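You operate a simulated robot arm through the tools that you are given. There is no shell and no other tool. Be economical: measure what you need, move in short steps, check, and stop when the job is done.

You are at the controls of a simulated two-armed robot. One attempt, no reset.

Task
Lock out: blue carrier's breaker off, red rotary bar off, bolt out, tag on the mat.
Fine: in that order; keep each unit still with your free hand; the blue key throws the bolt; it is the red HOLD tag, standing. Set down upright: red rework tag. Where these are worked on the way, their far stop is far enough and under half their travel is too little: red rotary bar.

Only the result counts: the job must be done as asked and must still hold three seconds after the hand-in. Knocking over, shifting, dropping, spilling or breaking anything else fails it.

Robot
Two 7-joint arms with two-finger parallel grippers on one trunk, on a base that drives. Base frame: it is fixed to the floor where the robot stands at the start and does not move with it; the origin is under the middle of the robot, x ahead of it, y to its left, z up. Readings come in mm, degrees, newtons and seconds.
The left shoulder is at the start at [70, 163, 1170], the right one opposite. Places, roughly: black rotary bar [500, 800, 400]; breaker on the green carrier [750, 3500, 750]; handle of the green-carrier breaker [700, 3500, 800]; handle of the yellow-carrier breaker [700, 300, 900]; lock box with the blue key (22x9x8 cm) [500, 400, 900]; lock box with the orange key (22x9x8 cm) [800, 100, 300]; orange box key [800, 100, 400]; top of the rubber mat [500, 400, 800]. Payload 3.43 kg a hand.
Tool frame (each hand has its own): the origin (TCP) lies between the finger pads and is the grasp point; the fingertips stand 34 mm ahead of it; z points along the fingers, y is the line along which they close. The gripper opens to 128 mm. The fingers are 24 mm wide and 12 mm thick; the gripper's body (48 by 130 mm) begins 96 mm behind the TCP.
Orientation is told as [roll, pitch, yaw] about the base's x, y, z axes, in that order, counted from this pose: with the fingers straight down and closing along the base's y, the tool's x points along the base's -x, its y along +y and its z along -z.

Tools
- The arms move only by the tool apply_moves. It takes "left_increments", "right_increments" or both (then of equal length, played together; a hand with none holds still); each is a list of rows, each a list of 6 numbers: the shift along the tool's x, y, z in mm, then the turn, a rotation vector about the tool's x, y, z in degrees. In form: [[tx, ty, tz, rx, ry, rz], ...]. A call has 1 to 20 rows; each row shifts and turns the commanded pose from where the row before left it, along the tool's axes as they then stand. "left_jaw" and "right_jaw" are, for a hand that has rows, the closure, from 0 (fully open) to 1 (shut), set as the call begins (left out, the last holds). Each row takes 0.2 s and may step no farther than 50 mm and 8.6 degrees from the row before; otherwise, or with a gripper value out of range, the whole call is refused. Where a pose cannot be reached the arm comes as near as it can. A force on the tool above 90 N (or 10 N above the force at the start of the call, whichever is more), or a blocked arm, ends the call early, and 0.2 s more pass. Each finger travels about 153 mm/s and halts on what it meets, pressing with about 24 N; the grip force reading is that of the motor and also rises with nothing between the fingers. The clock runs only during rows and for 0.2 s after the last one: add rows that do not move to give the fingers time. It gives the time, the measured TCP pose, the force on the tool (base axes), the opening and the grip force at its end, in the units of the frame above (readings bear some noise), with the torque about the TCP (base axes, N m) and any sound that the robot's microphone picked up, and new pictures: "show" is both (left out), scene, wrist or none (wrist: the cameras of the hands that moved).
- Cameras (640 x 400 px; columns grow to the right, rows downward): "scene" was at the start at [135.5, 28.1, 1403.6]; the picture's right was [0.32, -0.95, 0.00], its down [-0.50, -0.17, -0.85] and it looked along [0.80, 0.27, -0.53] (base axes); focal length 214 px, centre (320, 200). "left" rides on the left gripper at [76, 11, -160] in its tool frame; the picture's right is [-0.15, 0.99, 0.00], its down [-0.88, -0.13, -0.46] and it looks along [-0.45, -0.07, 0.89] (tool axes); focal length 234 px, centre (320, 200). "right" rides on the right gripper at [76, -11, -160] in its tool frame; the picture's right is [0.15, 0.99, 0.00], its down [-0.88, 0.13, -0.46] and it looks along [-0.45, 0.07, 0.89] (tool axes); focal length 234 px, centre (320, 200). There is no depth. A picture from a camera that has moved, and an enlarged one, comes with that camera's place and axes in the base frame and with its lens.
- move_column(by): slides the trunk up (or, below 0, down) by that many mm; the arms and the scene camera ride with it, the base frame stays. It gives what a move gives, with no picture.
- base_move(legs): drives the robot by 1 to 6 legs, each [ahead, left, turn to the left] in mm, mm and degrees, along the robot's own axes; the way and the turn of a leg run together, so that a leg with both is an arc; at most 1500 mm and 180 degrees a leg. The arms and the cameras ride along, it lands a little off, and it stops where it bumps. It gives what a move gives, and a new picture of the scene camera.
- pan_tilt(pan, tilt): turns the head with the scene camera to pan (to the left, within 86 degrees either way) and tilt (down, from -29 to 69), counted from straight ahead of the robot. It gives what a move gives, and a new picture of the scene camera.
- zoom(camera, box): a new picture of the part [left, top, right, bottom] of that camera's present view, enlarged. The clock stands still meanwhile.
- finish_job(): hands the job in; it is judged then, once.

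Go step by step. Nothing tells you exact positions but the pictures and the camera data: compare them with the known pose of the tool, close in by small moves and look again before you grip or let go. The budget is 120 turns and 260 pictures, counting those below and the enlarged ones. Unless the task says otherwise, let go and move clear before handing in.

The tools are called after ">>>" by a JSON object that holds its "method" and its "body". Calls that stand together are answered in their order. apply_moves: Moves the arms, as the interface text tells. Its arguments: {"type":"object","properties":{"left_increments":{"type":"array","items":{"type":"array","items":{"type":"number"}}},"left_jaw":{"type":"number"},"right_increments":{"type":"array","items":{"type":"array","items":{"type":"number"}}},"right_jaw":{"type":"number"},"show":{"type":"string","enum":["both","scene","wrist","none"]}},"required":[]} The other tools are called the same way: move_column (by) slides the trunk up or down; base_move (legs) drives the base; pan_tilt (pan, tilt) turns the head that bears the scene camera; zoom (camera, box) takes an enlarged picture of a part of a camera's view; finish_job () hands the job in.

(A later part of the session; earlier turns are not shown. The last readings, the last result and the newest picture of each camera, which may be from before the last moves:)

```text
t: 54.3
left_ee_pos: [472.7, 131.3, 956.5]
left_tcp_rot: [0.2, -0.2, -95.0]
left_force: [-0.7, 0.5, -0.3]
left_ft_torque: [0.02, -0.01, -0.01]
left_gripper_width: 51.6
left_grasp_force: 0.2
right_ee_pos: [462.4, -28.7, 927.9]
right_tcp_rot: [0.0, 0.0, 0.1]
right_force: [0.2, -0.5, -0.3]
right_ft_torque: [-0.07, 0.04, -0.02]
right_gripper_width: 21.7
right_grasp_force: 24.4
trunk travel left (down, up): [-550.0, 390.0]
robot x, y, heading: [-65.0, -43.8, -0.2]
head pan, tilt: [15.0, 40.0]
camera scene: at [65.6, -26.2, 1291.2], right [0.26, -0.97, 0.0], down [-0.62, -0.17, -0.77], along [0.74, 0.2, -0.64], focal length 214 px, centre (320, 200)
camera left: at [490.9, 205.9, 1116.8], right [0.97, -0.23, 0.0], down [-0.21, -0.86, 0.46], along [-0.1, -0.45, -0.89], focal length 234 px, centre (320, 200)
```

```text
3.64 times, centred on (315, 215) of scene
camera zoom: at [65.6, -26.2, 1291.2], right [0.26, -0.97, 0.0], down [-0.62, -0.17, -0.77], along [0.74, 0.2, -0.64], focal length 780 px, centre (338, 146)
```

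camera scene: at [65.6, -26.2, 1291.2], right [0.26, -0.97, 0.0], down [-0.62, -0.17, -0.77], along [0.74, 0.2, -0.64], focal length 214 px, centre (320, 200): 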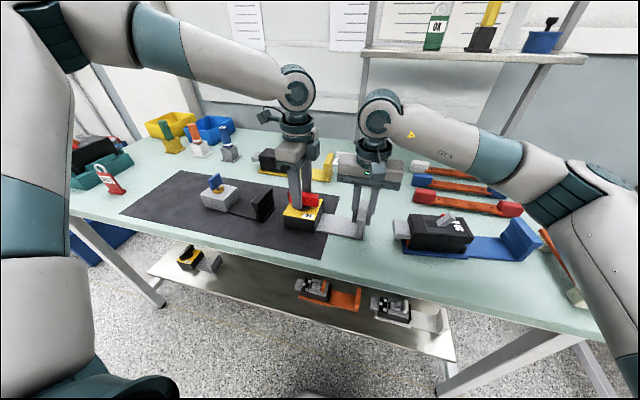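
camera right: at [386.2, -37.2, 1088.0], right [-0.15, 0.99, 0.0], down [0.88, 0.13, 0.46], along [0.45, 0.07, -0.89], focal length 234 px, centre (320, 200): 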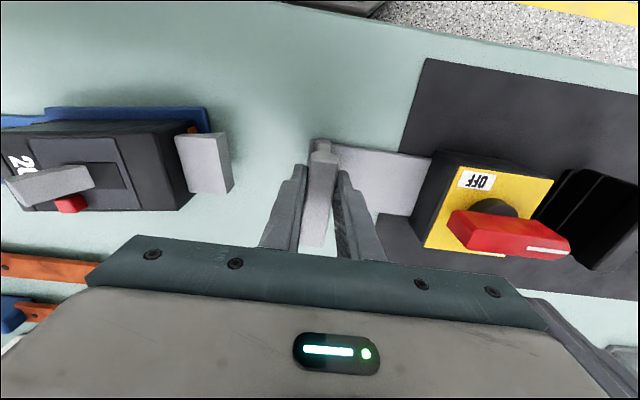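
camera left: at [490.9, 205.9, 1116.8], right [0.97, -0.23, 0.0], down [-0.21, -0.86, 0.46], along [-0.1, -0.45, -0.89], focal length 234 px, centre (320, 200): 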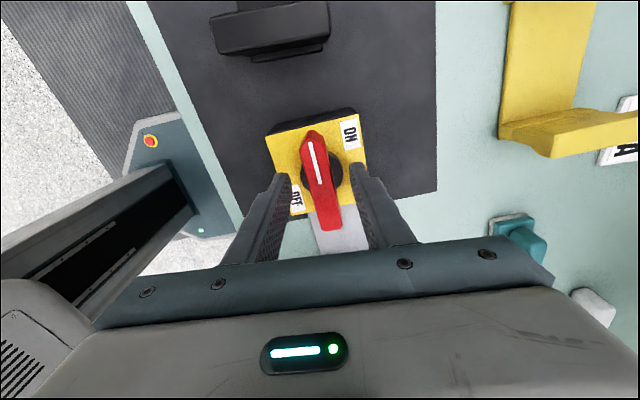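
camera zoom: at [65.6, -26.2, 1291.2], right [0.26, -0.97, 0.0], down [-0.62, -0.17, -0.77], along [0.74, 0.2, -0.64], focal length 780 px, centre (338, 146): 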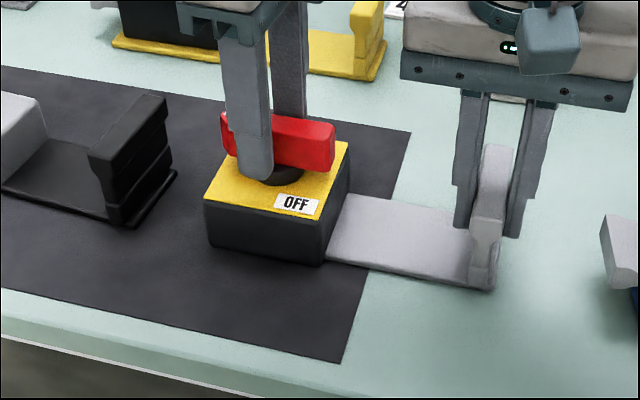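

Aligned. Closing on the bar.

>>> {"method": "apply_moves", "body": {"left_increments": [[1, 0, 0, 0, 0, 0], [0, 0, 0, 0, 0, 0], [0, 0, 0, 0, 0, 0]], "left_jaw": 1, "show": "none"}}

>>> {"method": "apply_moves", "body": {"left_increments": [[0, 0, 0, 0, 0, -6], [0, 0, 0, 0, 0, -6], [0, 0, 0, 0, 0, -6], [0, 0, 0, 0, 0, -6]], "show": "wrist"}}

>>> {"method": "zoom", "body": {"camera": "scene", "box": [230, 160, 400, 270]}}

```text
t: 55.1
left_ee_pos: [473.0, 133.2, 958.3]
left_tcp_rot: [0.1, -0.3, -94.9]
left_force: [5.0, -4.2, -0.1]
left_ft_torque: [-0.12, -0.07, 0.63]
left_gripper_width: 21.1
left_grasp_force: 23.9
right_ee_pos: [462.1, -26.0, 927.4]
right_tcp_rot: [0.0, 0.1, 0.1]
right_force: [-4.6, 4.8, 0.9]
right_ft_torque: [0.07, -0.01, 0.34]
right_gripper_width: 21.9
right_grasp_force: 23.9
trunk travel left (down, up): [-550.0, 390.0]
robot x, y, heading: [-68.0, -47.6, 0.0]
head pan, tilt: [15.0, 40.0]
```

```text
t: 56.1
left_ee_pos: [473.8, 132.0, 957.2]
left_tcp_rot: [0.1, -0.2, -70.8]
left_force: [0.5, -4.0, -0.1]
left_ft_torque: [0.1, 0.04, -0.1]
left_gripper_width: 19.7
left_grasp_force: 24.5
right_ee_pos: [462.7, -26.3, 926.9]
right_tcp_rot: [0.0, 0.0, -0.2]
right_force: [-0.4, 3.0, 0.6]
right_ft_torque: [-0.03, -0.07, 0.25]
right_gripper_width: 21.9
right_grasp_force: 23.9
trunk travel left (down, up): [-550.0, 390.0]
robot x, y, heading: [-67.7, -48.9, -0.2]
head pan, tilt: [15.0, 40.0]
camera left: at [459.2, 207.2, 1117.0], right [0.98, 0.19, 0.0], down [0.17, -0.87, 0.46], along [0.09, -0.45, -0.89], focal length 234 px, centre (320, 200)
```

left: 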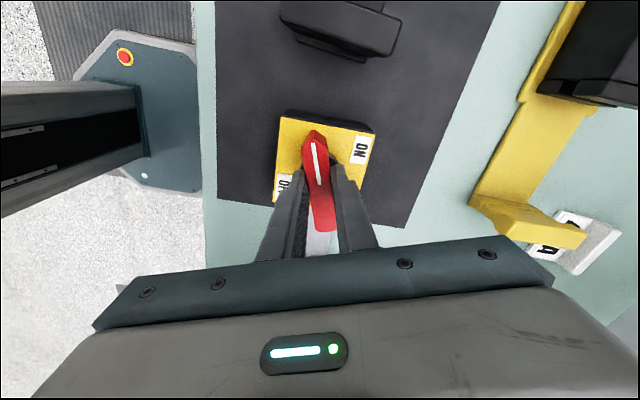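

```text
3.64 times, centred on (315, 215) of scene
camera zoom: at [66.0, -26.1, 1291.2], right [0.26, -0.97, 0.0], down [-0.62, -0.17, -0.77], along [0.74, 0.2, -0.64], focal length 780 px, centre (338, 146)
```

zoom: 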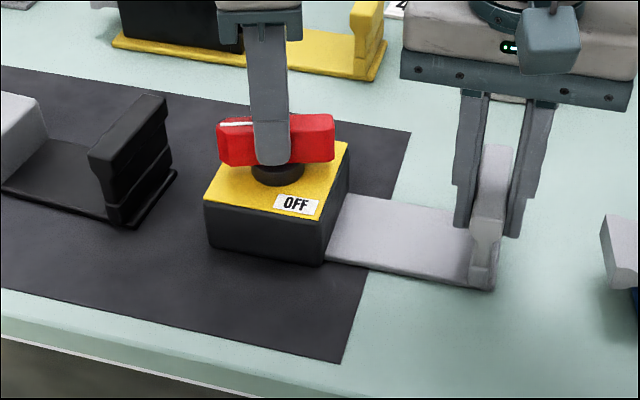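

It turns easily and the unit stays still. Continuing.

>>> {"method": "apply_moves", "body": {"left_increments": [[0, 0, 0, 0, 0, -7], [0, 0, 0, 0, 0, -7], [0, 0, 0, 0, 0, -7], [0, 0, 0, 0, 0, -7], [0, 0, 0, 0, 0, -7], [0, 0, 0, 0, 0, -7], [0, 0, 0, 0, 0, -7]], "show": "wrist"}}

>>> {"method": "zoom", "body": {"camera": "scene", "box": [230, 160, 400, 270]}}

```text
t: 57.7
left_ee_pos: [473.0, 130.4, 957.1]
left_tcp_rot: [-0.2, -0.2, -21.8]
left_force: [-5.3, -17.1, 0.7]
left_ft_torque: [-0.47, -0.12, -0.02]
left_gripper_width: 19.7
left_grasp_force: 23.7
right_ee_pos: [461.9, -26.6, 927.8]
right_tcp_rot: [0.1, 0.0, 0.0]
right_force: [4.4, 17.9, -0.6]
right_ft_torque: [0.04, 0.26, -0.55]
right_gripper_width: 21.6
right_grasp_force: 24.4
trunk travel left (down, up): [-550.0, 390.0]
robot x, y, heading: [-65.2, -44.6, -0.2]
head pan, tilt: [15.0, 40.0]
camera left: at [407.2, 170.3, 1117.0], right [0.5, 0.86, 0.0], down [0.77, -0.45, 0.46], along [0.39, -0.23, -0.89], focal length 234 px, centre (320, 200)
```

left: 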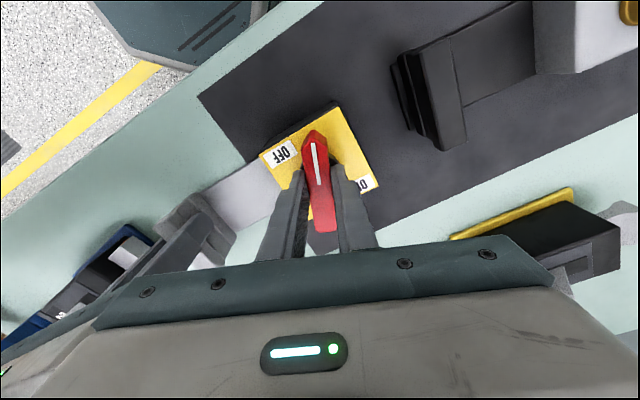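

```text
3.64 times, centred on (315, 215) of scene
camera zoom: at [65.8, -26.2, 1291.2], right [0.26, -0.97, 0.0], down [-0.62, -0.17, -0.77], along [0.74, 0.2, -0.64], focal length 780 px, centre (338, 146)
```

zoom: 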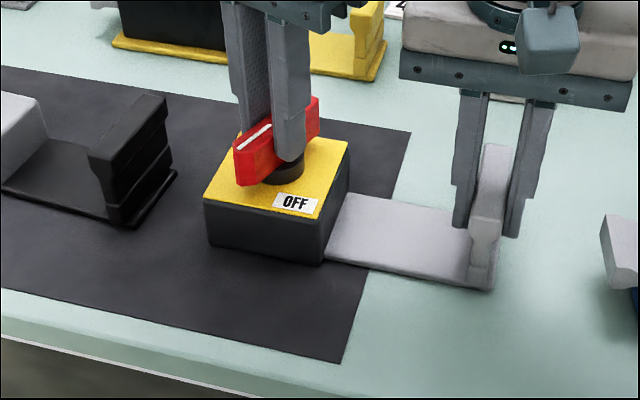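

>>> {"method": "apply_moves", "body": {"left_increments": [[-0.7, -1.8, 0, 0, 0, -5], [0, 0, 0, 0, 0, -5], [0, 0, 0, 0, 0, -5], [0, 0, 0, 0, 0, -5], [0, 0, 0, 0, 0, 0]], "show": "wrist"}}

>>> {"method": "zoom", "body": {"camera": "scene", "box": [230, 160, 400, 270]}}

```text
t: 58.9
left_ee_pos: [474.0, 129.0, 958.0]
left_tcp_rot: [-0.2, 0.0, -1.9]
left_force: [-4.1, -15.8, -2.0]
left_ft_torque: [-0.19, -0.11, 0.03]
left_gripper_width: 19.6
left_grasp_force: 23.7
right_ee_pos: [462.1, -27.2, 927.9]
right_tcp_rot: [0.0, 0.0, 0.0]
right_force: [3.6, 16.7, 1.9]
right_ft_torque: [0.17, 0.18, -0.47]
right_gripper_width: 21.6
right_grasp_force: 23.7
trunk travel left (down, up): [-550.0, 390.0]
robot x, y, heading: [-69.1, -49.9, 0.0]
head pan, tilt: [15.0, 40.0]
camera left: at [398.4, 143.9, 1117.3], right [0.18, 0.98, 0.0], down [0.88, -0.16, 0.46], along [0.45, -0.08, -0.89], focal length 234 px, centre (320, 200)
```

left: 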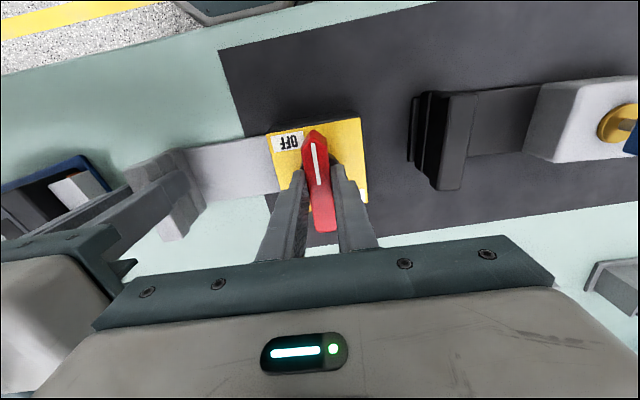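

```text
3.64 times, centred on (315, 215) of scene
camera zoom: at [66.0, -26.1, 1291.1], right [0.26, -0.97, 0.0], down [-0.62, -0.17, -0.77], along [0.74, 0.2, -0.64], focal length 780 px, centre (338, 146)
```

zoom: 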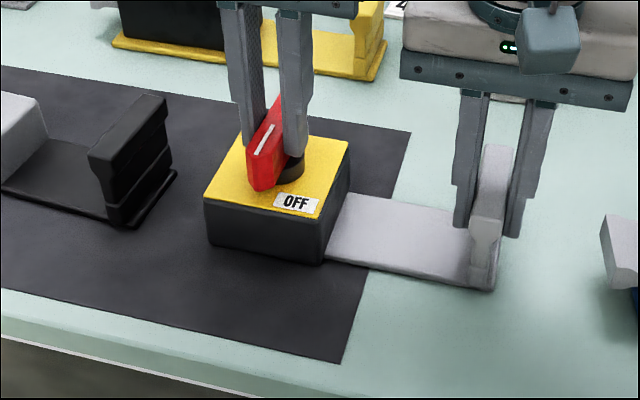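

No stop felt yet; continuing to the far stop.

>>> {"method": "apply_moves", "body": {"left_increments": [[0, -1.5, 0, 0, 0, -5], [0, 0, 0, 0, 0, -5], [0, 0, 0, 0, 0, 0]], "show": "none"}}

>>> {"method": "zoom", "body": {"camera": "left", "box": [220, 90, 420, 215]}}

```text
t: 59.7
left_ee_pos: [473.2, 129.0, 957.5]
left_tcp_rot: [-0.1, 0.0, 8.1]
left_force: [-4.0, -1.8, 0.7]
left_ft_torque: [0.06, 0.15, -0.74]
left_gripper_width: 22.6
left_grasp_force: 23.8
right_ee_pos: [462.0, -27.3, 927.1]
right_tcp_rot: [-0.1, 0.0, 0.0]
right_force: [4.5, 2.1, -0.4]
right_ft_torque: [0.04, -0.28, 0.09]
right_gripper_width: 22.0
right_grasp_force: 24.2
trunk travel left (down, up): [-550.0, 390.0]
robot x, y, heading: [-69.6, -45.8, 0.1]
head pan, tilt: [15.0, 40.0]
```

```text
3.20 times, centred on (320, 152) of left
camera zoom: at [397.4, 129.3, 1117.4], right [0.01, 1.0, 0.0], down [0.89, 0.0, 0.46], along [0.46, 0.0, -0.89], focal length 749 px, centre (320, 352)
```

zoom: 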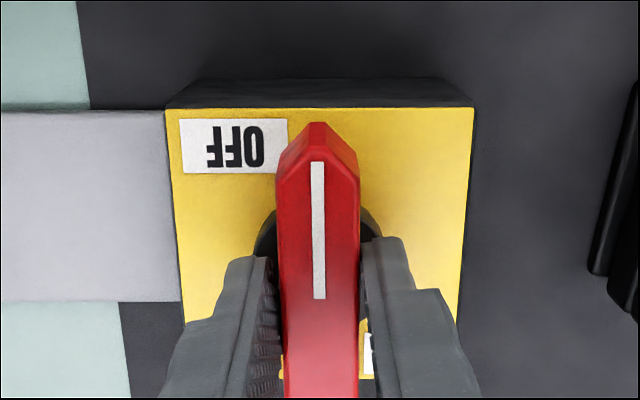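

The stop is reached (torque rose, jaw being forced open): the pointer is at OFF after 90°. I'll ease back, open, and rise.

>>> {"method": "apply_moves", "body": {"left_increments": [[0, 0, 0, 0, 0, 5], [0, 0, 0, 0, 0, 0]], "show": "none"}}

>>> {"method": "apply_moves", "body": {"left_increments": [[0, 0, 0, 0, 0, 0], [0, 0, 0, 0, 0, 0], [0, 0, -30, 0, 0, 0], [0, 0, -40, 0, 0, 0], [0, 0, -40, 0, 0, 0], [0, 0, 0, 0, 0, 0]], "left_jaw": 0.6, "show": "wrist"}}

>>> {"method": "zoom", "body": {"camera": "scene", "box": [230, 160, 400, 270]}}

```text
t: 60.3
left_ee_pos: [474.9, 129.2, 956.8]
left_tcp_rot: [-0.1, -0.1, 3.1]
left_force: [-0.7, 3.9, -0.8]
left_ft_torque: [0.14, -0.15, -0.48]
left_gripper_width: 20.5
left_grasp_force: 23.7
right_ee_pos: [462.1, -27.7, 927.1]
right_tcp_rot: [-0.1, 0.1, 0.0]
right_force: [1.0, -4.6, 0.9]
right_ft_torque: [0.02, -0.04, 0.23]
right_gripper_width: 21.7
right_grasp_force: 24.1
trunk travel left (down, up): [-550.0, 390.0]
robot x, y, heading: [-69.2, -47.3, -0.1]
head pan, tilt: [15.0, 40.0]
```

```text
t: 61.7
left_ee_pos: [474.5, 128.0, 1065.6]
left_tcp_rot: [-0.2, -0.1, 3.2]
left_force: [-0.3, 0.6, -0.3]
left_ft_torque: [-0.04, 0.0, -0.03]
left_gripper_width: 51.2
left_grasp_force: 0.0
right_ee_pos: [462.8, -27.3, 928.5]
right_tcp_rot: [0.1, 0.2, 0.0]
right_force: [-0.4, -1.0, 0.6]
right_ft_torque: [-0.03, -0.13, 0.1]
right_gripper_width: 21.9
right_grasp_force: 23.7
trunk travel left (down, up): [-550.0, 390.0]
robot x, y, heading: [-62.5, -45.6, -0.3]
head pan, tilt: [15.0, 40.0]
camera left: at [398.3, 134.6, 1226.6], right [0.09, 1.0, 0.0], down [0.89, -0.08, 0.46], along [0.45, -0.05, -0.89], focal length 234 px, centre (320, 200)
```

left: 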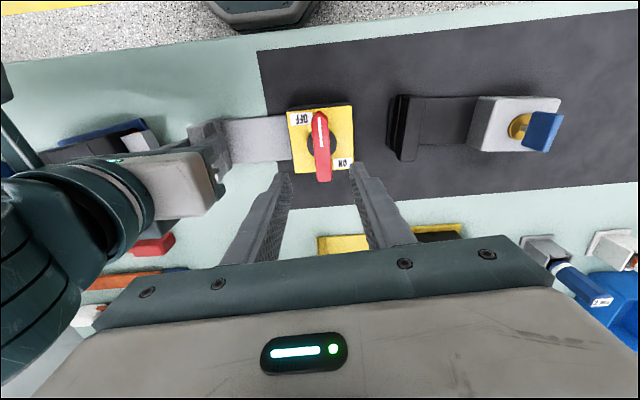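

```text
3.64 times, centred on (315, 215) of scene
camera zoom: at [65.6, -26.4, 1291.2], right [0.26, -0.97, 0.0], down [-0.62, -0.17, -0.77], along [0.74, 0.2, -0.64], focal length 780 px, centre (338, 146)
```

zoom: 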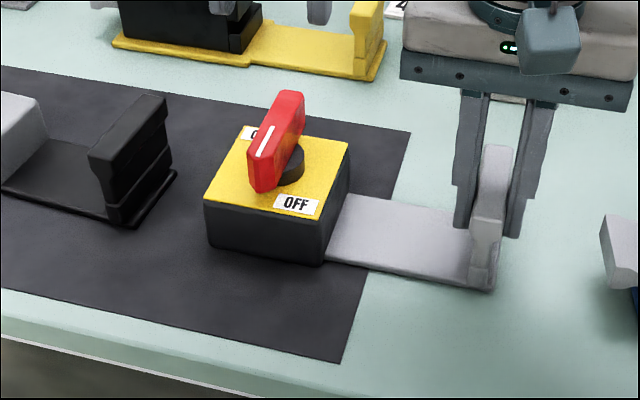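

Red bar is OFF and the unit is in place. I'll release the gray grip, rise, and drive left to the lock box.

>>> {"method": "apply_moves", "body": {"right_increments": [[0, 0, 0, 0, 0, 0], [0, 0, 0, 0, 0, 0], [0, 0, -40, 0, 0, 0], [0, 0, -45, 0, 0, 0], [0, 0, -40, 0, 0, 0], [0, 0, 0, 0, 0, 0]], "right_jaw": 0.4, "show": "none"}}

>>> {"method": "base_move", "body": {"legs": [[0, 270, 0]]}}

>>> {"method": "zoom", "body": {"camera": "left", "box": [160, 40, 480, 240]}}

>>> {"method": "zoom", "body": {"camera": "right", "box": [240, 40, 640, 290]}}

```text
t: 63.1
left_ee_pos: [475.2, 126.4, 1066.1]
left_tcp_rot: [-0.1, -0.1, 3.1]
left_force: [0.0, -0.4, -0.5]
left_ft_torque: [-0.04, 0.01, 0.02]
left_gripper_width: 51.0
left_grasp_force: 0.0
right_ee_pos: [461.6, -27.1, 1052.5]
right_tcp_rot: [0.0, 0.0, 0.0]
right_force: [0.3, -0.1, 0.2]
right_ft_torque: [0.0, -0.03, 0.0]
right_gripper_width: 76.8
right_grasp_force: 0.2
trunk travel left (down, up): [-550.0, 390.0]
robot x, y, heading: [-72.6, -48.7, -0.3]
head pan, tilt: [15.0, 40.0]
```

```text
t: 65.0
left_ee_pos: [472.9, 400.4, 1066.1]
left_tcp_rot: [-0.2, -0.1, 3.4]
left_force: [0.5, 0.3, -0.5]
left_ft_torque: [-0.02, -0.04, 0.02]
left_gripper_width: 51.2
left_grasp_force: 0.1
right_ee_pos: [461.8, 246.2, 1051.7]
right_tcp_rot: [0.0, 0.0, 0.3]
right_force: [-0.2, 0.4, 0.6]
right_ft_torque: [0.0, -0.01, 0.02]
right_gripper_width: 76.7
right_grasp_force: 0.0
trunk travel left (down, up): [-550.0, 390.0]
robot x, y, heading: [-66.8, 221.2, 0.3]
head pan, tilt: [15.0, 40.0]
camera scene: at [65.0, 245.1, 1291.2], right [0.26, -0.96, 0.0], down [-0.62, -0.17, -0.77], along [0.74, 0.2, -0.64], focal length 214 px, centre (320, 200)
```

scene: 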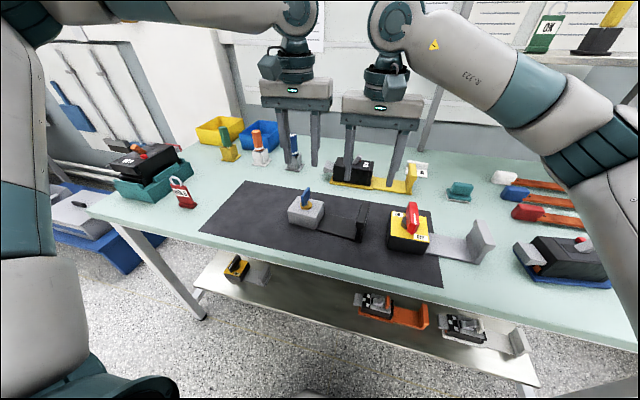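

```text
2.00 times, centred on (320, 140) of left
camera zoom: at [396.8, 408.0, 1226.2], right [0.09, 1.0, 0.0], down [0.89, -0.08, 0.46], along [0.46, -0.04, -0.89], focal length 468 px, centre (320, 320)
```

zoom: 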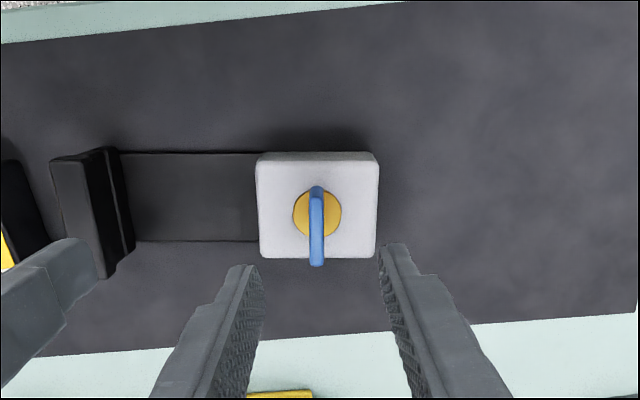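

```text
1.60 times, centred on (440, 165) of right
camera zoom: at [386.3, 236.4, 1211.3], right [-0.15, 0.99, 0.0], down [0.88, 0.14, 0.46], along [0.45, 0.07, -0.89], focal length 375 px, centre (128, 256)
```

zoom: 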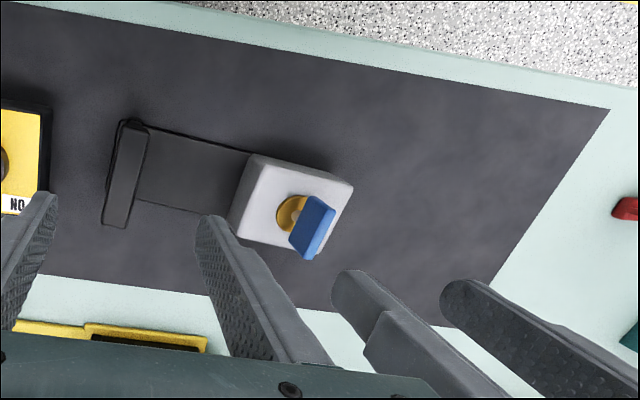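

The blue key's blade lies along x at about [475,399,945], directly below the left hand; the black grip is at about [453,244]. I'll lower the right hand around the black grip and align the left's yaw.

>>> {"method": "apply_moves", "body": {"right_increments": [[9, -2, 0, 0, 0, 4], [0, 0, 40, 0, 0, 0], [0, 0, 40, 0, 0, 0], [0, 0, 36, 0, 0, 0], [0, 0, 0, 0, 0, 0]], "left_increments": [[0, 0, 0, 0, 0, 8], [0, 0, 0, 0, 0, 0], [0, 0, 0, 0, 0, 0], [0, 0, 0, 0, 0, 0], [0, 0, 0, 0, 0, 0]]}}

>>> {"method": "zoom", "body": {"camera": "scene", "box": [250, 150, 420, 260]}}

```text
t: 66.2
left_ee_pos: [473.3, 400.6, 1065.3]
left_tcp_rot: [-0.2, -0.1, -4.7]
left_force: [0.6, 0.2, 1.3]
left_ft_torque: [-0.01, -0.02, -0.01]
left_gripper_width: 51.2
left_grasp_force: 0.1
right_ee_pos: [453.9, 245.9, 935.3]
right_tcp_rot: [0.0, 0.1, -3.7]
right_force: [1.1, -0.1, 0.9]
right_ft_torque: [-0.02, 0.03, 0.01]
right_gripper_width: 76.8
right_grasp_force: 0.1
trunk travel left (down, up): [-550.0, 390.0]
robot x, y, heading: [-65.7, 222.2, 0.2]
head pan, tilt: [15.0, 40.0]
camera scene: at [64.7, 245.0, 1291.3], right [0.26, -0.96, 0.0], down [-0.62, -0.17, -0.77], along [0.74, 0.2, -0.64], focal length 214 px, centre (320, 200)
camera right: at [377.8, 240.1, 1094.4], right [-0.08, 1.0, 0.0], down [0.89, 0.07, 0.46], along [0.45, 0.04, -0.89], focal length 234 px, centre (320, 200)
camera left: at [398.1, 418.3, 1226.4], right [0.23, 0.97, 0.0], down [0.87, -0.2, 0.46], along [0.45, -0.11, -0.89], focal length 234 px, centre (320, 200)
```

scene: 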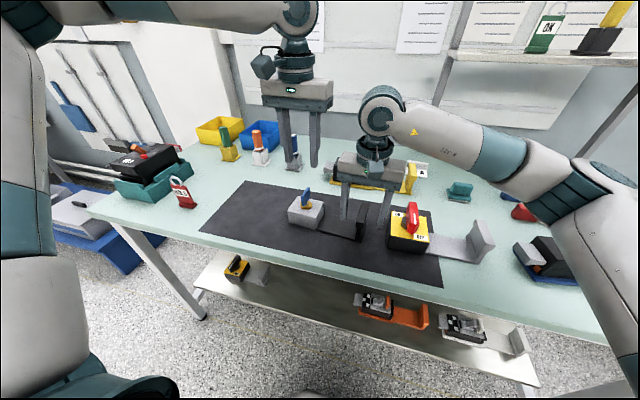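
right: 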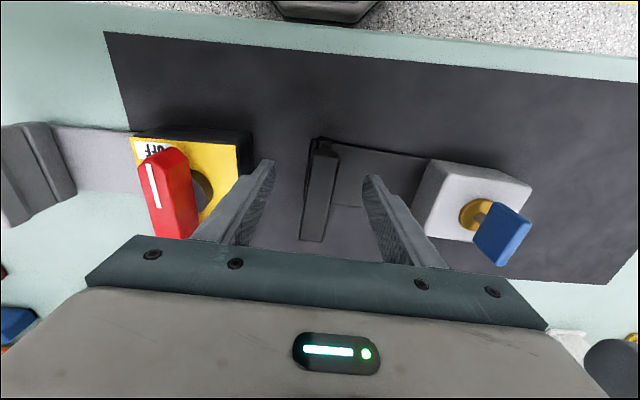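
left: 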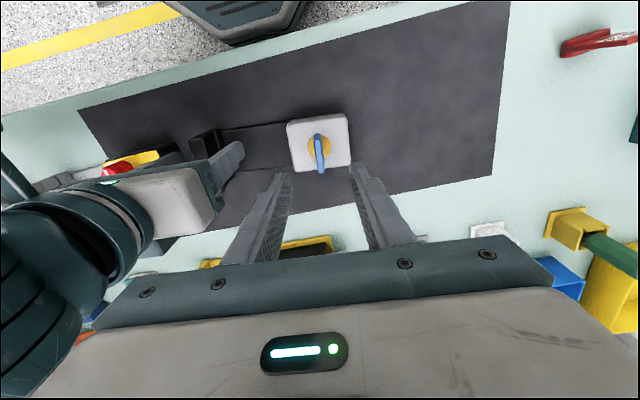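

```text
3.64 times, centred on (335, 205) of scene
camera zoom: at [64.7, 245.0, 1291.3], right [0.26, -0.96, 0.0], down [-0.62, -0.17, -0.77], along [0.74, 0.2, -0.64], focal length 780 px, centre (266, 182)
```

zoom: 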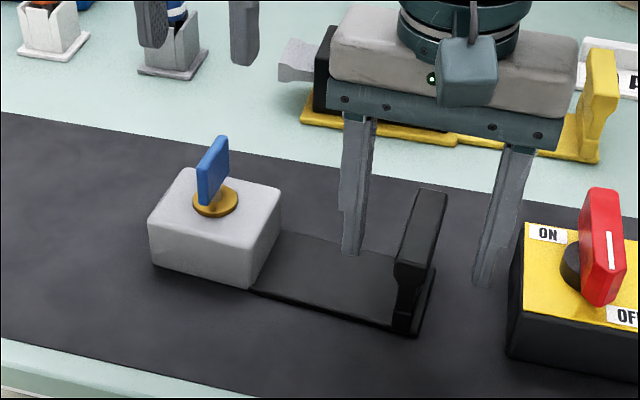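

Right hand aligned on the black grip; closing it, and lowering the left around the key blade.

>>> {"method": "apply_moves", "body": {"right_increments": [[0, 0, 6, 0, 0, 0], [0, 0, 0, 0, 0, 0], [0, 0, 0, 0, 0, 0], [0, 0, 0, 0, 0, 0], [0, 0, 0, 0, 0, 0]], "right_jaw": 1, "left_increments": [[0, 0, 0, 0, 0, 0], [0, 0, 0, 0, 0, 0], [0, 0, 40, 0, 0, 0], [0, 0, 40, 0, 0, 0], [0, 0, 23, 0, 0, 0]]}}

>>> {"method": "zoom", "body": {"camera": "scene", "box": [250, 150, 420, 260]}}

```text
t: 67.4
left_ee_pos: [471.9, 401.0, 962.9]
left_tcp_rot: [-0.2, -0.1, -4.6]
left_force: [1.3, 0.3, -0.2]
left_ft_torque: [0.03, -0.01, 0.0]
left_gripper_width: 51.1
left_grasp_force: 0.0
right_ee_pos: [453.8, 244.8, 930.8]
right_tcp_rot: [-0.1, -0.1, -3.6]
right_force: [4.9, 3.5, 16.2]
right_ft_torque: [0.02, 0.02, -0.16]
right_gripper_width: 21.8
right_grasp_force: 24.2
trunk travel left (down, up): [-550.0, 390.0]
robot x, y, heading: [-66.0, 222.2, 0.2]
head pan, tilt: [15.0, 40.0]
camera scene: at [64.3, 245.2, 1291.4], right [0.26, -0.96, 0.0], down [-0.62, -0.17, -0.77], along [0.74, 0.2, -0.64], focal length 214 px, centre (320, 200)
camera right: at [377.1, 239.6, 1089.4], right [-0.08, 1.0, 0.0], down [0.89, 0.07, 0.46], along [0.46, 0.04, -0.89], focal length 234 px, centre (320, 200)
camera left: at [397.8, 418.8, 1123.0], right [0.23, 0.97, 0.0], down [0.87, -0.2, 0.46], along [0.45, -0.11, -0.89], focal length 234 px, centre (320, 200)
```

scene: 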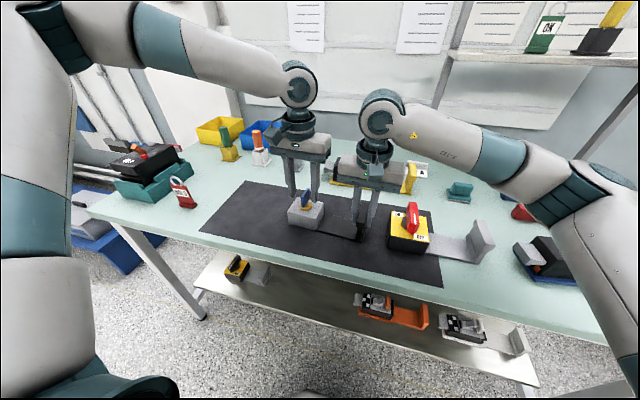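
right: 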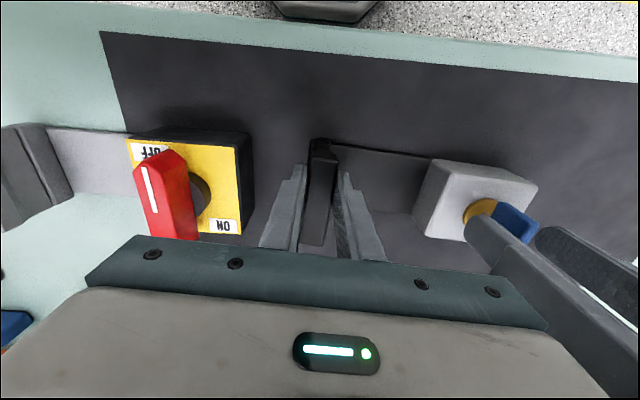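
left: 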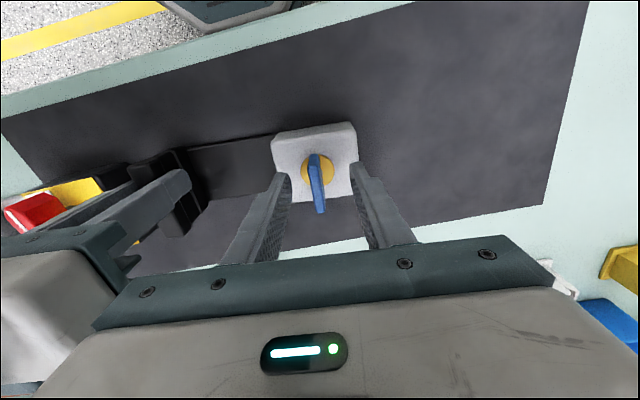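

```text
3.64 times, centred on (335, 205) of scene
camera zoom: at [64.3, 245.2, 1291.4], right [0.26, -0.96, 0.0], down [-0.62, -0.17, -0.77], along [0.74, 0.2, -0.64], focal length 780 px, centre (266, 182)
```

zoom: 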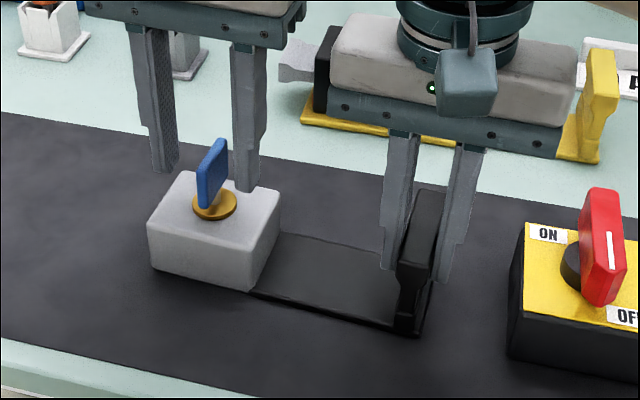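

>>> {"method": "apply_moves", "body": {"left_increments": [[-2, -4, 6, 0, 0, -2], [0, 0, 0, 0, 0, 0]], "show": "none"}}

>>> {"method": "apply_moves", "body": {"left_increments": [[0, 0, 0, 0, 0, 0], [0, 0, 0, 0, 0, 0], [0, 0, 0, 0, 0, 0]], "left_jaw": 1, "show": "wrist"}}

```text
t: 68.0
left_ee_pos: [474.9, 397.5, 957.3]
left_tcp_rot: [-0.1, -0.2, -2.6]
left_force: [0.1, 0.3, 0.4]
left_ft_torque: [0.02, 0.02, 0.01]
left_gripper_width: 51.4
left_grasp_force: 0.0
right_ee_pos: [452.6, 243.4, 930.3]
right_tcp_rot: [0.0, 0.0, -3.8]
right_force: [5.1, 3.5, 17.2]
right_ft_torque: [0.04, 0.0, -0.09]
right_gripper_width: 21.9
right_grasp_force: 24.5
trunk travel left (down, up): [-550.0, 390.0]
robot x, y, heading: [-69.5, 224.2, 0.0]
head pan, tilt: [15.0, 40.0]
```

```text
t: 68.8
left_ee_pos: [473.6, 398.8, 956.0]
left_tcp_rot: [-0.1, -0.1, -2.7]
left_force: [-0.3, 5.2, 0.6]
left_ft_torque: [0.43, -0.04, -0.44]
left_gripper_width: 8.3
left_grasp_force: 23.9
right_ee_pos: [452.2, 245.0, 930.4]
right_tcp_rot: [0.0, 0.1, -3.8]
right_force: [4.2, 0.1, 15.5]
right_ft_torque: [0.02, 0.04, 0.0]
right_gripper_width: 21.8
right_grasp_force: 24.3
trunk travel left (down, up): [-550.0, 390.0]
robot x, y, heading: [-71.3, 218.9, -0.1]
head pan, tilt: [15.0, 40.0]
camera left: at [398.9, 412.5, 1116.9], right [0.19, 0.98, 0.0], down [0.87, -0.17, 0.46], along [0.45, -0.09, -0.89], focal length 234 px, centre (320, 200)
```

left: 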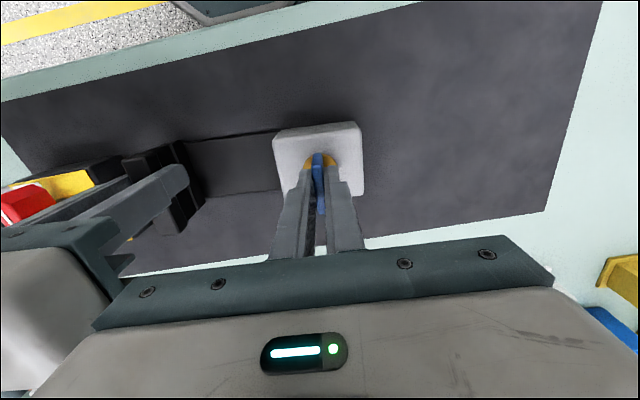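

Key gripped (8 mm). I'll try turning clockwise a bit and read the torque.

>>> {"method": "apply_moves", "body": {"left_increments": [[0, 0, 0, 0, 0, 5], [0, 0, 0, 0, 0, 5], [0, 0, 0, 0, 0, 5], [0, 0, 0, 0, 0, 0]], "show": "wrist"}}

>>> {"method": "zoom", "body": {"camera": "scene", "box": [250, 150, 420, 260]}}

```text
t: 69.8
left_ee_pos: [473.6, 398.3, 958.2]
left_tcp_rot: [0.0, -0.2, -17.6]
left_force: [2.6, 11.7, 0.4]
left_ft_torque: [0.55, 0.24, 0.04]
left_gripper_width: 8.2
left_grasp_force: 24.3
right_ee_pos: [453.7, 244.4, 929.2]
right_tcp_rot: [-0.1, 0.0, -3.7]
right_force: [-2.0, -7.7, 14.8]
right_ft_torque: [-0.02, -0.09, 0.0]
right_gripper_width: 21.9
right_grasp_force: 23.7
trunk travel left (down, up): [-550.0, 390.0]
robot x, y, heading: [-69.6, 225.0, 0.2]
head pan, tilt: [15.0, 40.0]
camera left: at [405.2, 431.5, 1117.3], right [0.44, 0.9, 0.0], down [0.8, -0.39, 0.46], along [0.41, -0.2, -0.89], focal length 234 px, centre (320, 200)
```

left: 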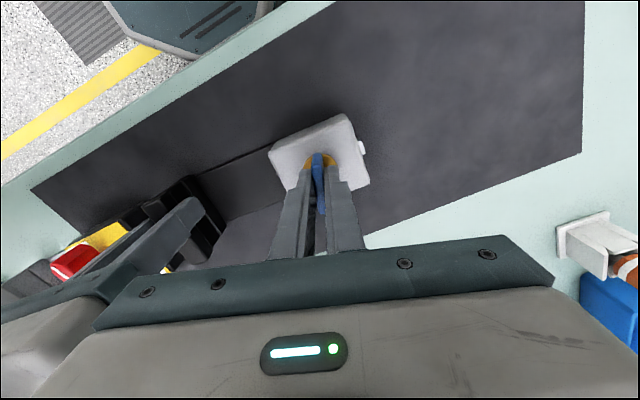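

```text
3.64 times, centred on (335, 205) of scene
camera zoom: at [64.1, 245.4, 1291.3], right [0.26, -0.96, 0.0], down [-0.62, -0.17, -0.77], along [0.74, 0.2, -0.64], focal length 780 px, centre (266, 182)
```

zoom: 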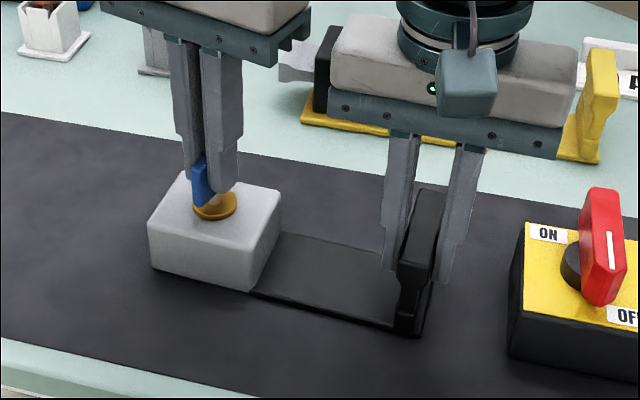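

A white bolt is emerging on the far side of the box: clockwise is right. Continuing clockwise.

>>> {"method": "apply_moves", "body": {"left_increments": [[0.5, 1.5, 0, 0, 0, 7], [0, 0, 0, 0, 0, 7], [0, 0, 0, 0, 0, 7], [0, 0, 0, 0, 0, 7], [0, 0, 0, 0, 0, 7], [0, 0, 0, 0, 0, 7], [0, 0, 0, 0, 0, 0]], "show": "wrist"}}

>>> {"method": "zoom", "body": {"camera": "scene", "box": [250, 150, 420, 260]}}

```text
t: 71.4
left_ee_pos: [474.5, 397.8, 957.6]
left_tcp_rot: [0.0, -0.2, -59.6]
left_force: [2.2, 8.9, -2.1]
left_ft_torque: [0.61, 0.11, 0.0]
left_gripper_width: 8.4
left_grasp_force: 23.8
right_ee_pos: [452.9, 243.7, 929.3]
right_tcp_rot: [0.0, 0.0, -3.7]
right_force: [-5.7, -8.1, 13.6]
right_ft_torque: [0.02, 0.18, 0.15]
right_gripper_width: 22.0
right_grasp_force: 24.5
trunk travel left (down, up): [-550.0, 390.0]
robot x, y, heading: [-64.8, 222.4, 0.3]
head pan, tilt: [15.0, 40.0]
camera left: at [445.9, 469.9, 1117.5], right [0.93, 0.37, 0.0], down [0.33, -0.82, 0.46], along [0.17, -0.43, -0.89], focal length 234 px, centre (320, 200)
```

left: 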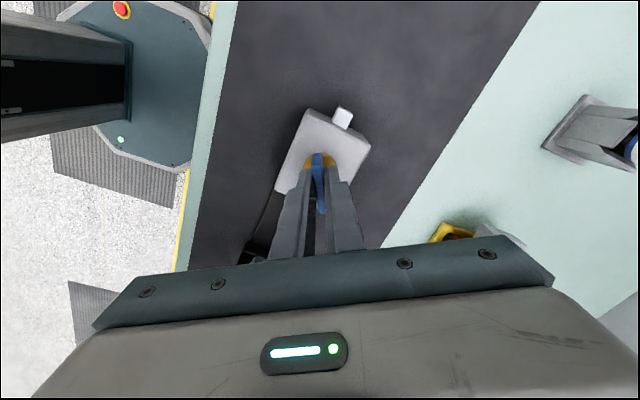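

```text
3.64 times, centred on (335, 205) of scene
camera zoom: at [64.3, 245.0, 1291.3], right [0.26, -0.96, 0.0], down [-0.62, -0.17, -0.77], along [0.74, 0.2, -0.64], focal length 780 px, centre (266, 182)
```

zoom: 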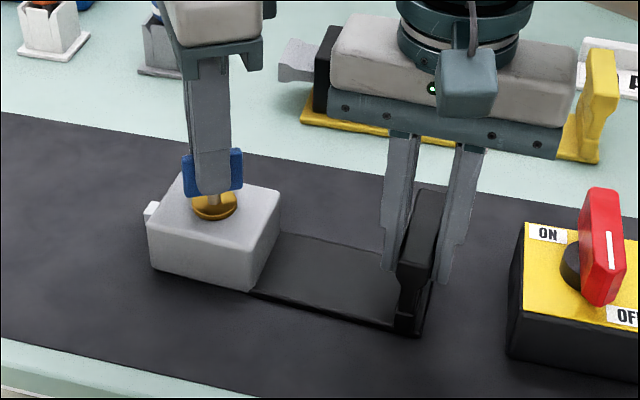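

Bolt is moving out with no stop yet. Continue to the end stop.

>>> {"method": "apply_moves", "body": {"left_increments": [[0, 0, 0, 0, 0, 7], [0, 0, 0, 0, 0, 7], [0, 0, 0, 0, 0, 7], [0, 0, 0, 0, 0, 6], [0, 0, 0, 0, 0, 0]], "show": "wrist"}}

>>> {"method": "apply_moves", "body": {"left_increments": [[0, 0, 0, 0, 0, 5], [0, 0, 0, 0, 0, 5], [0, 0, 0, 0, 0, 0]], "show": "wrist"}}

```text
t: 72.6
left_ee_pos: [475.2, 398.5, 958.1]
left_tcp_rot: [0.2, -0.2, -86.6]
left_force: [5.9, 17.9, 0.9]
left_ft_torque: [0.26, -0.08, 0.01]
left_gripper_width: 8.5
left_grasp_force: 24.3
right_ee_pos: [452.6, 244.1, 929.5]
right_tcp_rot: [0.0, 0.1, -3.7]
right_force: [-5.8, -15.1, 10.7]
right_ft_torque: [-0.11, 0.2, 0.47]
right_gripper_width: 21.6
right_grasp_force: 23.4
trunk travel left (down, up): [-550.0, 390.0]
robot x, y, heading: [-69.2, 221.4, 0.2]
head pan, tilt: [15.0, 40.0]
camera left: at [481.1, 475.3, 1117.7], right [1.0, -0.09, 0.0], down [-0.08, -0.89, 0.46], along [-0.04, -0.46, -0.89], focal length 234 px, centre (320, 200)
```

left: 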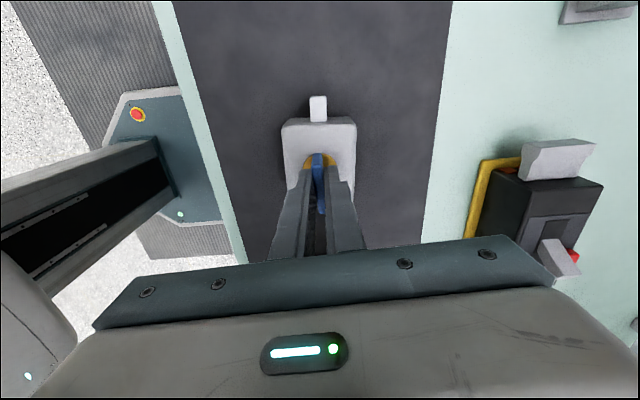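

```text
t: 73.4
left_ee_pos: [473.5, 397.9, 957.3]
left_tcp_rot: [0.3, -0.2, -96.6]
left_force: [9.5, 16.5, 0.3]
left_ft_torque: [0.03, 0.21, 0.6]
left_gripper_width: 9.4
left_grasp_force: 23.7
right_ee_pos: [453.4, 244.4, 929.3]
right_tcp_rot: [-0.1, 0.0, -3.7]
right_force: [-9.3, -15.1, 8.0]
right_ft_torque: [-0.06, -0.11, 0.42]
right_gripper_width: 21.8
right_grasp_force: 23.8
trunk travel left (down, up): [-550.0, 390.0]
robot x, y, heading: [-68.0, 225.4, 0.2]
head pan, tilt: [15.0, 40.0]
camera left: at [494.3, 472.7, 1117.5], right [0.97, -0.26, 0.0], down [-0.23, -0.86, 0.46], along [-0.12, -0.44, -0.89], focal length 234 px, centre (320, 200)
```

left: 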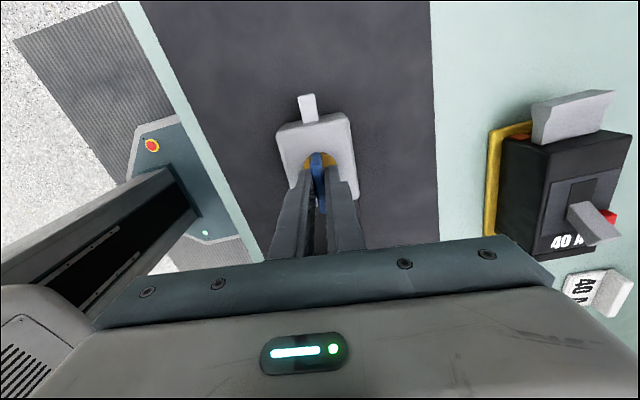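

The stop is reached (torque rising, jaw forced), and the bolt is fully out. I'll ease back, open, and rise.

>>> {"method": "apply_moves", "body": {"left_increments": [[0, 0, 0, 0, 0, -4], [0, 0, 0, 0, 0, 0]], "show": "none"}}

>>> {"method": "apply_moves", "body": {"left_increments": [[0, 0, 0, 0, 0, 0], [0, 0, 0, 0, 0, 0], [0, 0, -30, 0, 0, 0], [0, 0, -45, 0, 0, 0], [0, 0, -45, 0, 0, 0], [0, 0, 0, 0, 0, 0]], "left_jaw": 0.6, "show": "wrist"}}

>>> {"method": "zoom", "body": {"camera": "scene", "box": [250, 150, 420, 260]}}

```text
t: 74.0
left_ee_pos: [474.1, 399.7, 957.3]
left_tcp_rot: [0.1, -0.2, -92.5]
left_force: [5.5, 14.3, 0.7]
left_ft_torque: [-0.05, -0.03, 0.01]
left_gripper_width: 8.5
left_grasp_force: 24.1
right_ee_pos: [453.8, 244.2, 929.9]
right_tcp_rot: [0.0, 0.0, -3.7]
right_force: [-6.4, -12.3, 7.2]
right_ft_torque: [-0.15, 0.35, 0.51]
right_gripper_width: 21.7
right_grasp_force: 24.2
trunk travel left (down, up): [-550.0, 390.0]
robot x, y, heading: [-68.5, 220.8, 0.1]
head pan, tilt: [15.0, 40.0]
```

```text
t: 75.4
left_ee_pos: [476.7, 397.0, 1077.3]
left_tcp_rot: [0.1, -0.2, -92.7]
left_force: [-0.8, 0.0, 0.1]
left_ft_torque: [0.01, -0.04, 0.02]
left_gripper_width: 51.0
left_grasp_force: 0.1
right_ee_pos: [452.6, 243.3, 930.8]
right_tcp_rot: [0.0, -0.1, -3.7]
right_force: [-0.6, 1.1, 1.2]
right_ft_torque: [0.04, -0.14, 0.04]
right_gripper_width: 21.7
right_grasp_force: 24.2
trunk travel left (down, up): [-550.0, 390.0]
robot x, y, heading: [-68.3, 220.7, -0.1]
head pan, tilt: [15.0, 40.0]
camera left: at [491.0, 471.8, 1237.4], right [0.98, -0.19, 0.0], down [-0.17, -0.87, 0.46], along [-0.09, -0.45, -0.89], focal length 234 px, centre (320, 200)
```

left: 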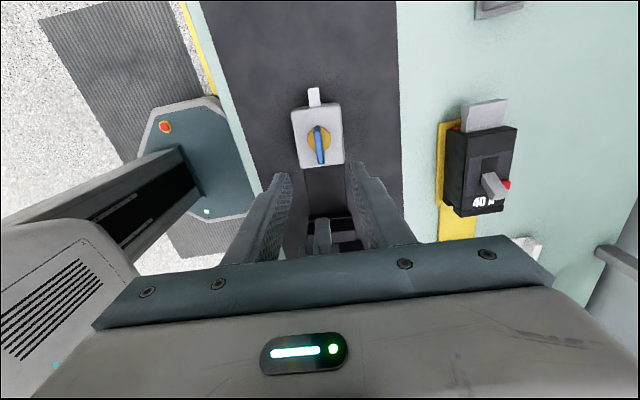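

```text
3.64 times, centred on (335, 205) of scene
camera zoom: at [64.7, 244.9, 1291.2], right [0.26, -0.96, 0.0], down [-0.62, -0.17, -0.77], along [0.74, 0.2, -0.64], focal length 780 px, centre (266, 182)
```

zoom: 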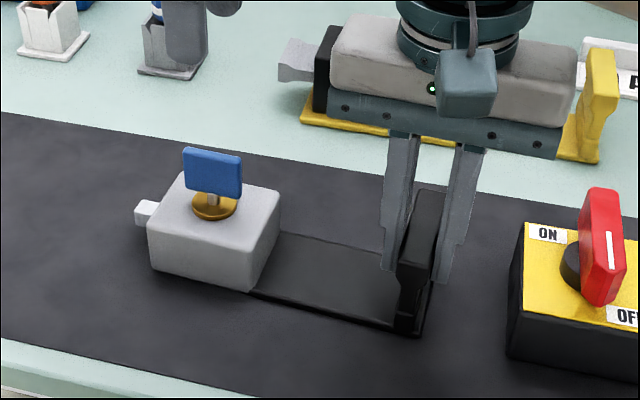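

Bolt is out. I'll release the black grip, rise, and drive left so the left hand can reach both the HOLD tag (about [430,757]) and a free spot on the mat.

>>> {"method": "apply_moves", "body": {"right_increments": [[0, 0, 0, 0, 0, 0], [0, 0, 0, 0, 0, 0], [0, 0, -40, 0, 0, 0], [0, 0, -45, 0, 0, 0], [0, 0, -40, 0, 0, 0], [0, 0, -30, 0, 0, 0], [0, 0, 0, 0, 0, 0]], "right_jaw": 0.5, "left_increments": [[0, 0, -30, 0, 0, -8], [0, 0, -30, 0, 0, -8], [0, 0, 0, 0, 0, -8], [0, 0, 0, 0, 0, -8], [0, 0, 0, 0, 0, -8], [0, 0, 0, 0, 0, -8], [0, 0, 0, 0, 0, 0]], "left_jaw": 0.3, "show": "none"}}

>>> {"method": "base_move", "body": {"legs": [[0, 190, 0]]}}

>>> {"method": "pan_tilt", "body": {"pan": 30, "tilt": 40}}

>>> {"method": "apply_moves", "body": {"left_increments": [[0, 0, 0, 0, 0, -8], [0, 0, 0, 0, 0, -8], [0, 0, 0, 0, 0, -8], [0, 0, 0, 0, 0, -8], [0, 0, 0, 0, 0, -8], [10, 40, 0, 0, 0, -5], [0, 45, 0, 0, 0, 0], [0, 0, 0, 0, 0, 0]]}}

```text
t: 77.0
left_ee_pos: [475.3, 397.7, 1138.3]
left_tcp_rot: [-0.1, -0.2, -44.5]
left_force: [0.2, -0.1, -0.1]
left_ft_torque: [-0.01, 0.01, 0.02]
left_gripper_width: 89.5
left_grasp_force: 0.0
right_ee_pos: [452.5, 245.2, 1083.6]
right_tcp_rot: [0.0, 0.1, -3.8]
right_force: [-0.1, -0.2, -0.3]
right_ft_torque: [0.0, 0.02, 0.0]
right_gripper_width: 63.8
right_grasp_force: 0.2
trunk travel left (down, up): [-550.0, 390.0]
robot x, y, heading: [-67.3, 220.4, 0.2]
head pan, tilt: [15.0, 40.0]
```

```text
t: 78.6
left_ee_pos: [472.1, 589.1, 1136.9]
left_tcp_rot: [-0.1, -0.2, -44.3]
left_force: [0.9, 0.0, 0.1]
left_ft_torque: [-0.02, -0.01, 0.0]
left_gripper_width: 89.7
left_grasp_force: 0.1
right_ee_pos: [449.9, 435.3, 1084.5]
right_tcp_rot: [-0.1, 0.0, -3.5]
right_force: [0.3, -0.5, 0.7]
right_ft_torque: [-0.03, 0.0, -0.01]
right_gripper_width: 64.1
right_grasp_force: 0.1
trunk travel left (down, up): [-550.0, 390.0]
robot x, y, heading: [-69.8, 410.0, 0.6]
head pan, tilt: [15.0, 40.0]
camera scene: at [63.7, 433.6, 1291.2], right [0.27, -0.96, 0.0], down [-0.62, -0.17, -0.77], along [0.74, 0.2, -0.64], focal length 214 px, centre (320, 200)
```

scene: 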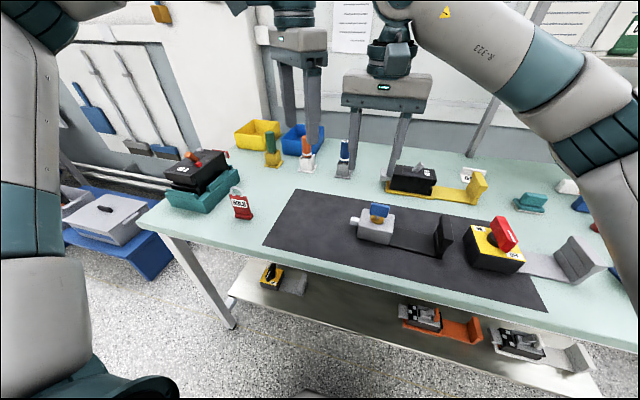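

```text
t: 79.3
left_ee_pos: [472.8, 588.0, 1138.7]
left_tcp_rot: [-0.1, -0.2, -44.4]
left_force: [-1.2, -0.2, -0.5]
left_ft_torque: [-0.03, 0.03, 0.02]
left_gripper_width: 89.5
left_grasp_force: 0.1
right_ee_pos: [450.0, 435.4, 1084.0]
right_tcp_rot: [0.0, -0.1, -3.5]
right_force: [0.0, 0.0, 0.1]
right_ft_torque: [-0.03, 0.01, -0.03]
right_gripper_width: 63.9
right_grasp_force: 0.0
trunk travel left (down, up): [-550.0, 390.0]
robot x, y, heading: [-67.4, 412.6, 0.5]
head pan, tilt: [30.0, 40.0]
camera scene: at [55.1, 453.5, 1291.2], right [0.51, -0.86, 0.0], down [-0.55, -0.33, -0.77], along [0.66, 0.39, -0.64], focal length 214 px, centre (320, 200)
```

scene: 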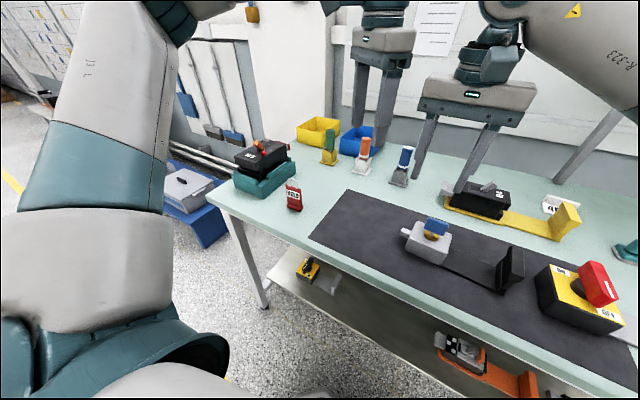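

```text
t: 81.1
left_ee_pos: [465.0, 672.3, 1138.0]
left_tcp_rot: [-0.2, -0.1, 0.6]
left_force: [0.0, -1.4, 0.1]
left_ft_torque: [0.0, -0.01, 0.0]
left_gripper_width: 89.4
left_grasp_force: 0.0
right_ee_pos: [450.4, 433.4, 1083.8]
right_tcp_rot: [0.1, 0.1, -3.3]
right_force: [0.0, 0.3, -0.6]
right_ft_torque: [0.05, -0.02, 0.01]
right_gripper_width: 63.8
right_grasp_force: 0.0
trunk travel left (down, up): [-550.0, 390.0]
robot x, y, heading: [-69.2, 407.5, 0.5]
head pan, tilt: [30.0, 40.0]
camera scene: at [55.5, 452.8, 1291.2], right [0.51, -0.86, 0.0], down [-0.55, -0.33, -0.77], along [0.66, 0.39, -0.64], focal length 214 px, centre (320, 200)
camera left: at [389.5, 682.7, 1297.5], right [0.14, 0.99, 0.0], down [0.88, -0.12, 0.46], along [0.45, -0.06, -0.89], focal length 234 px, centre (320, 200)
```

scene: 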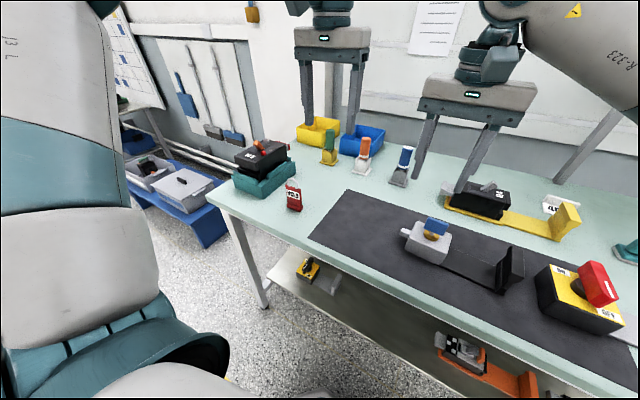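
left: 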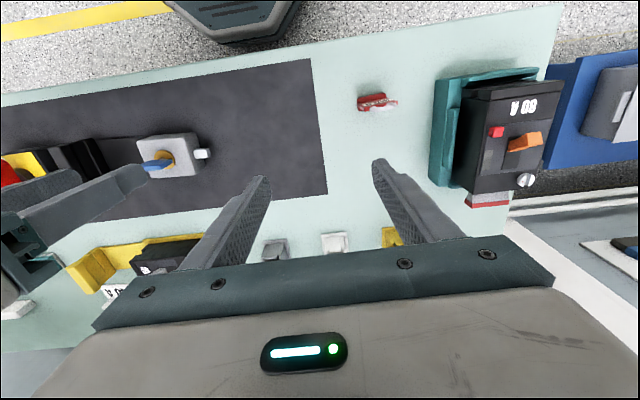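

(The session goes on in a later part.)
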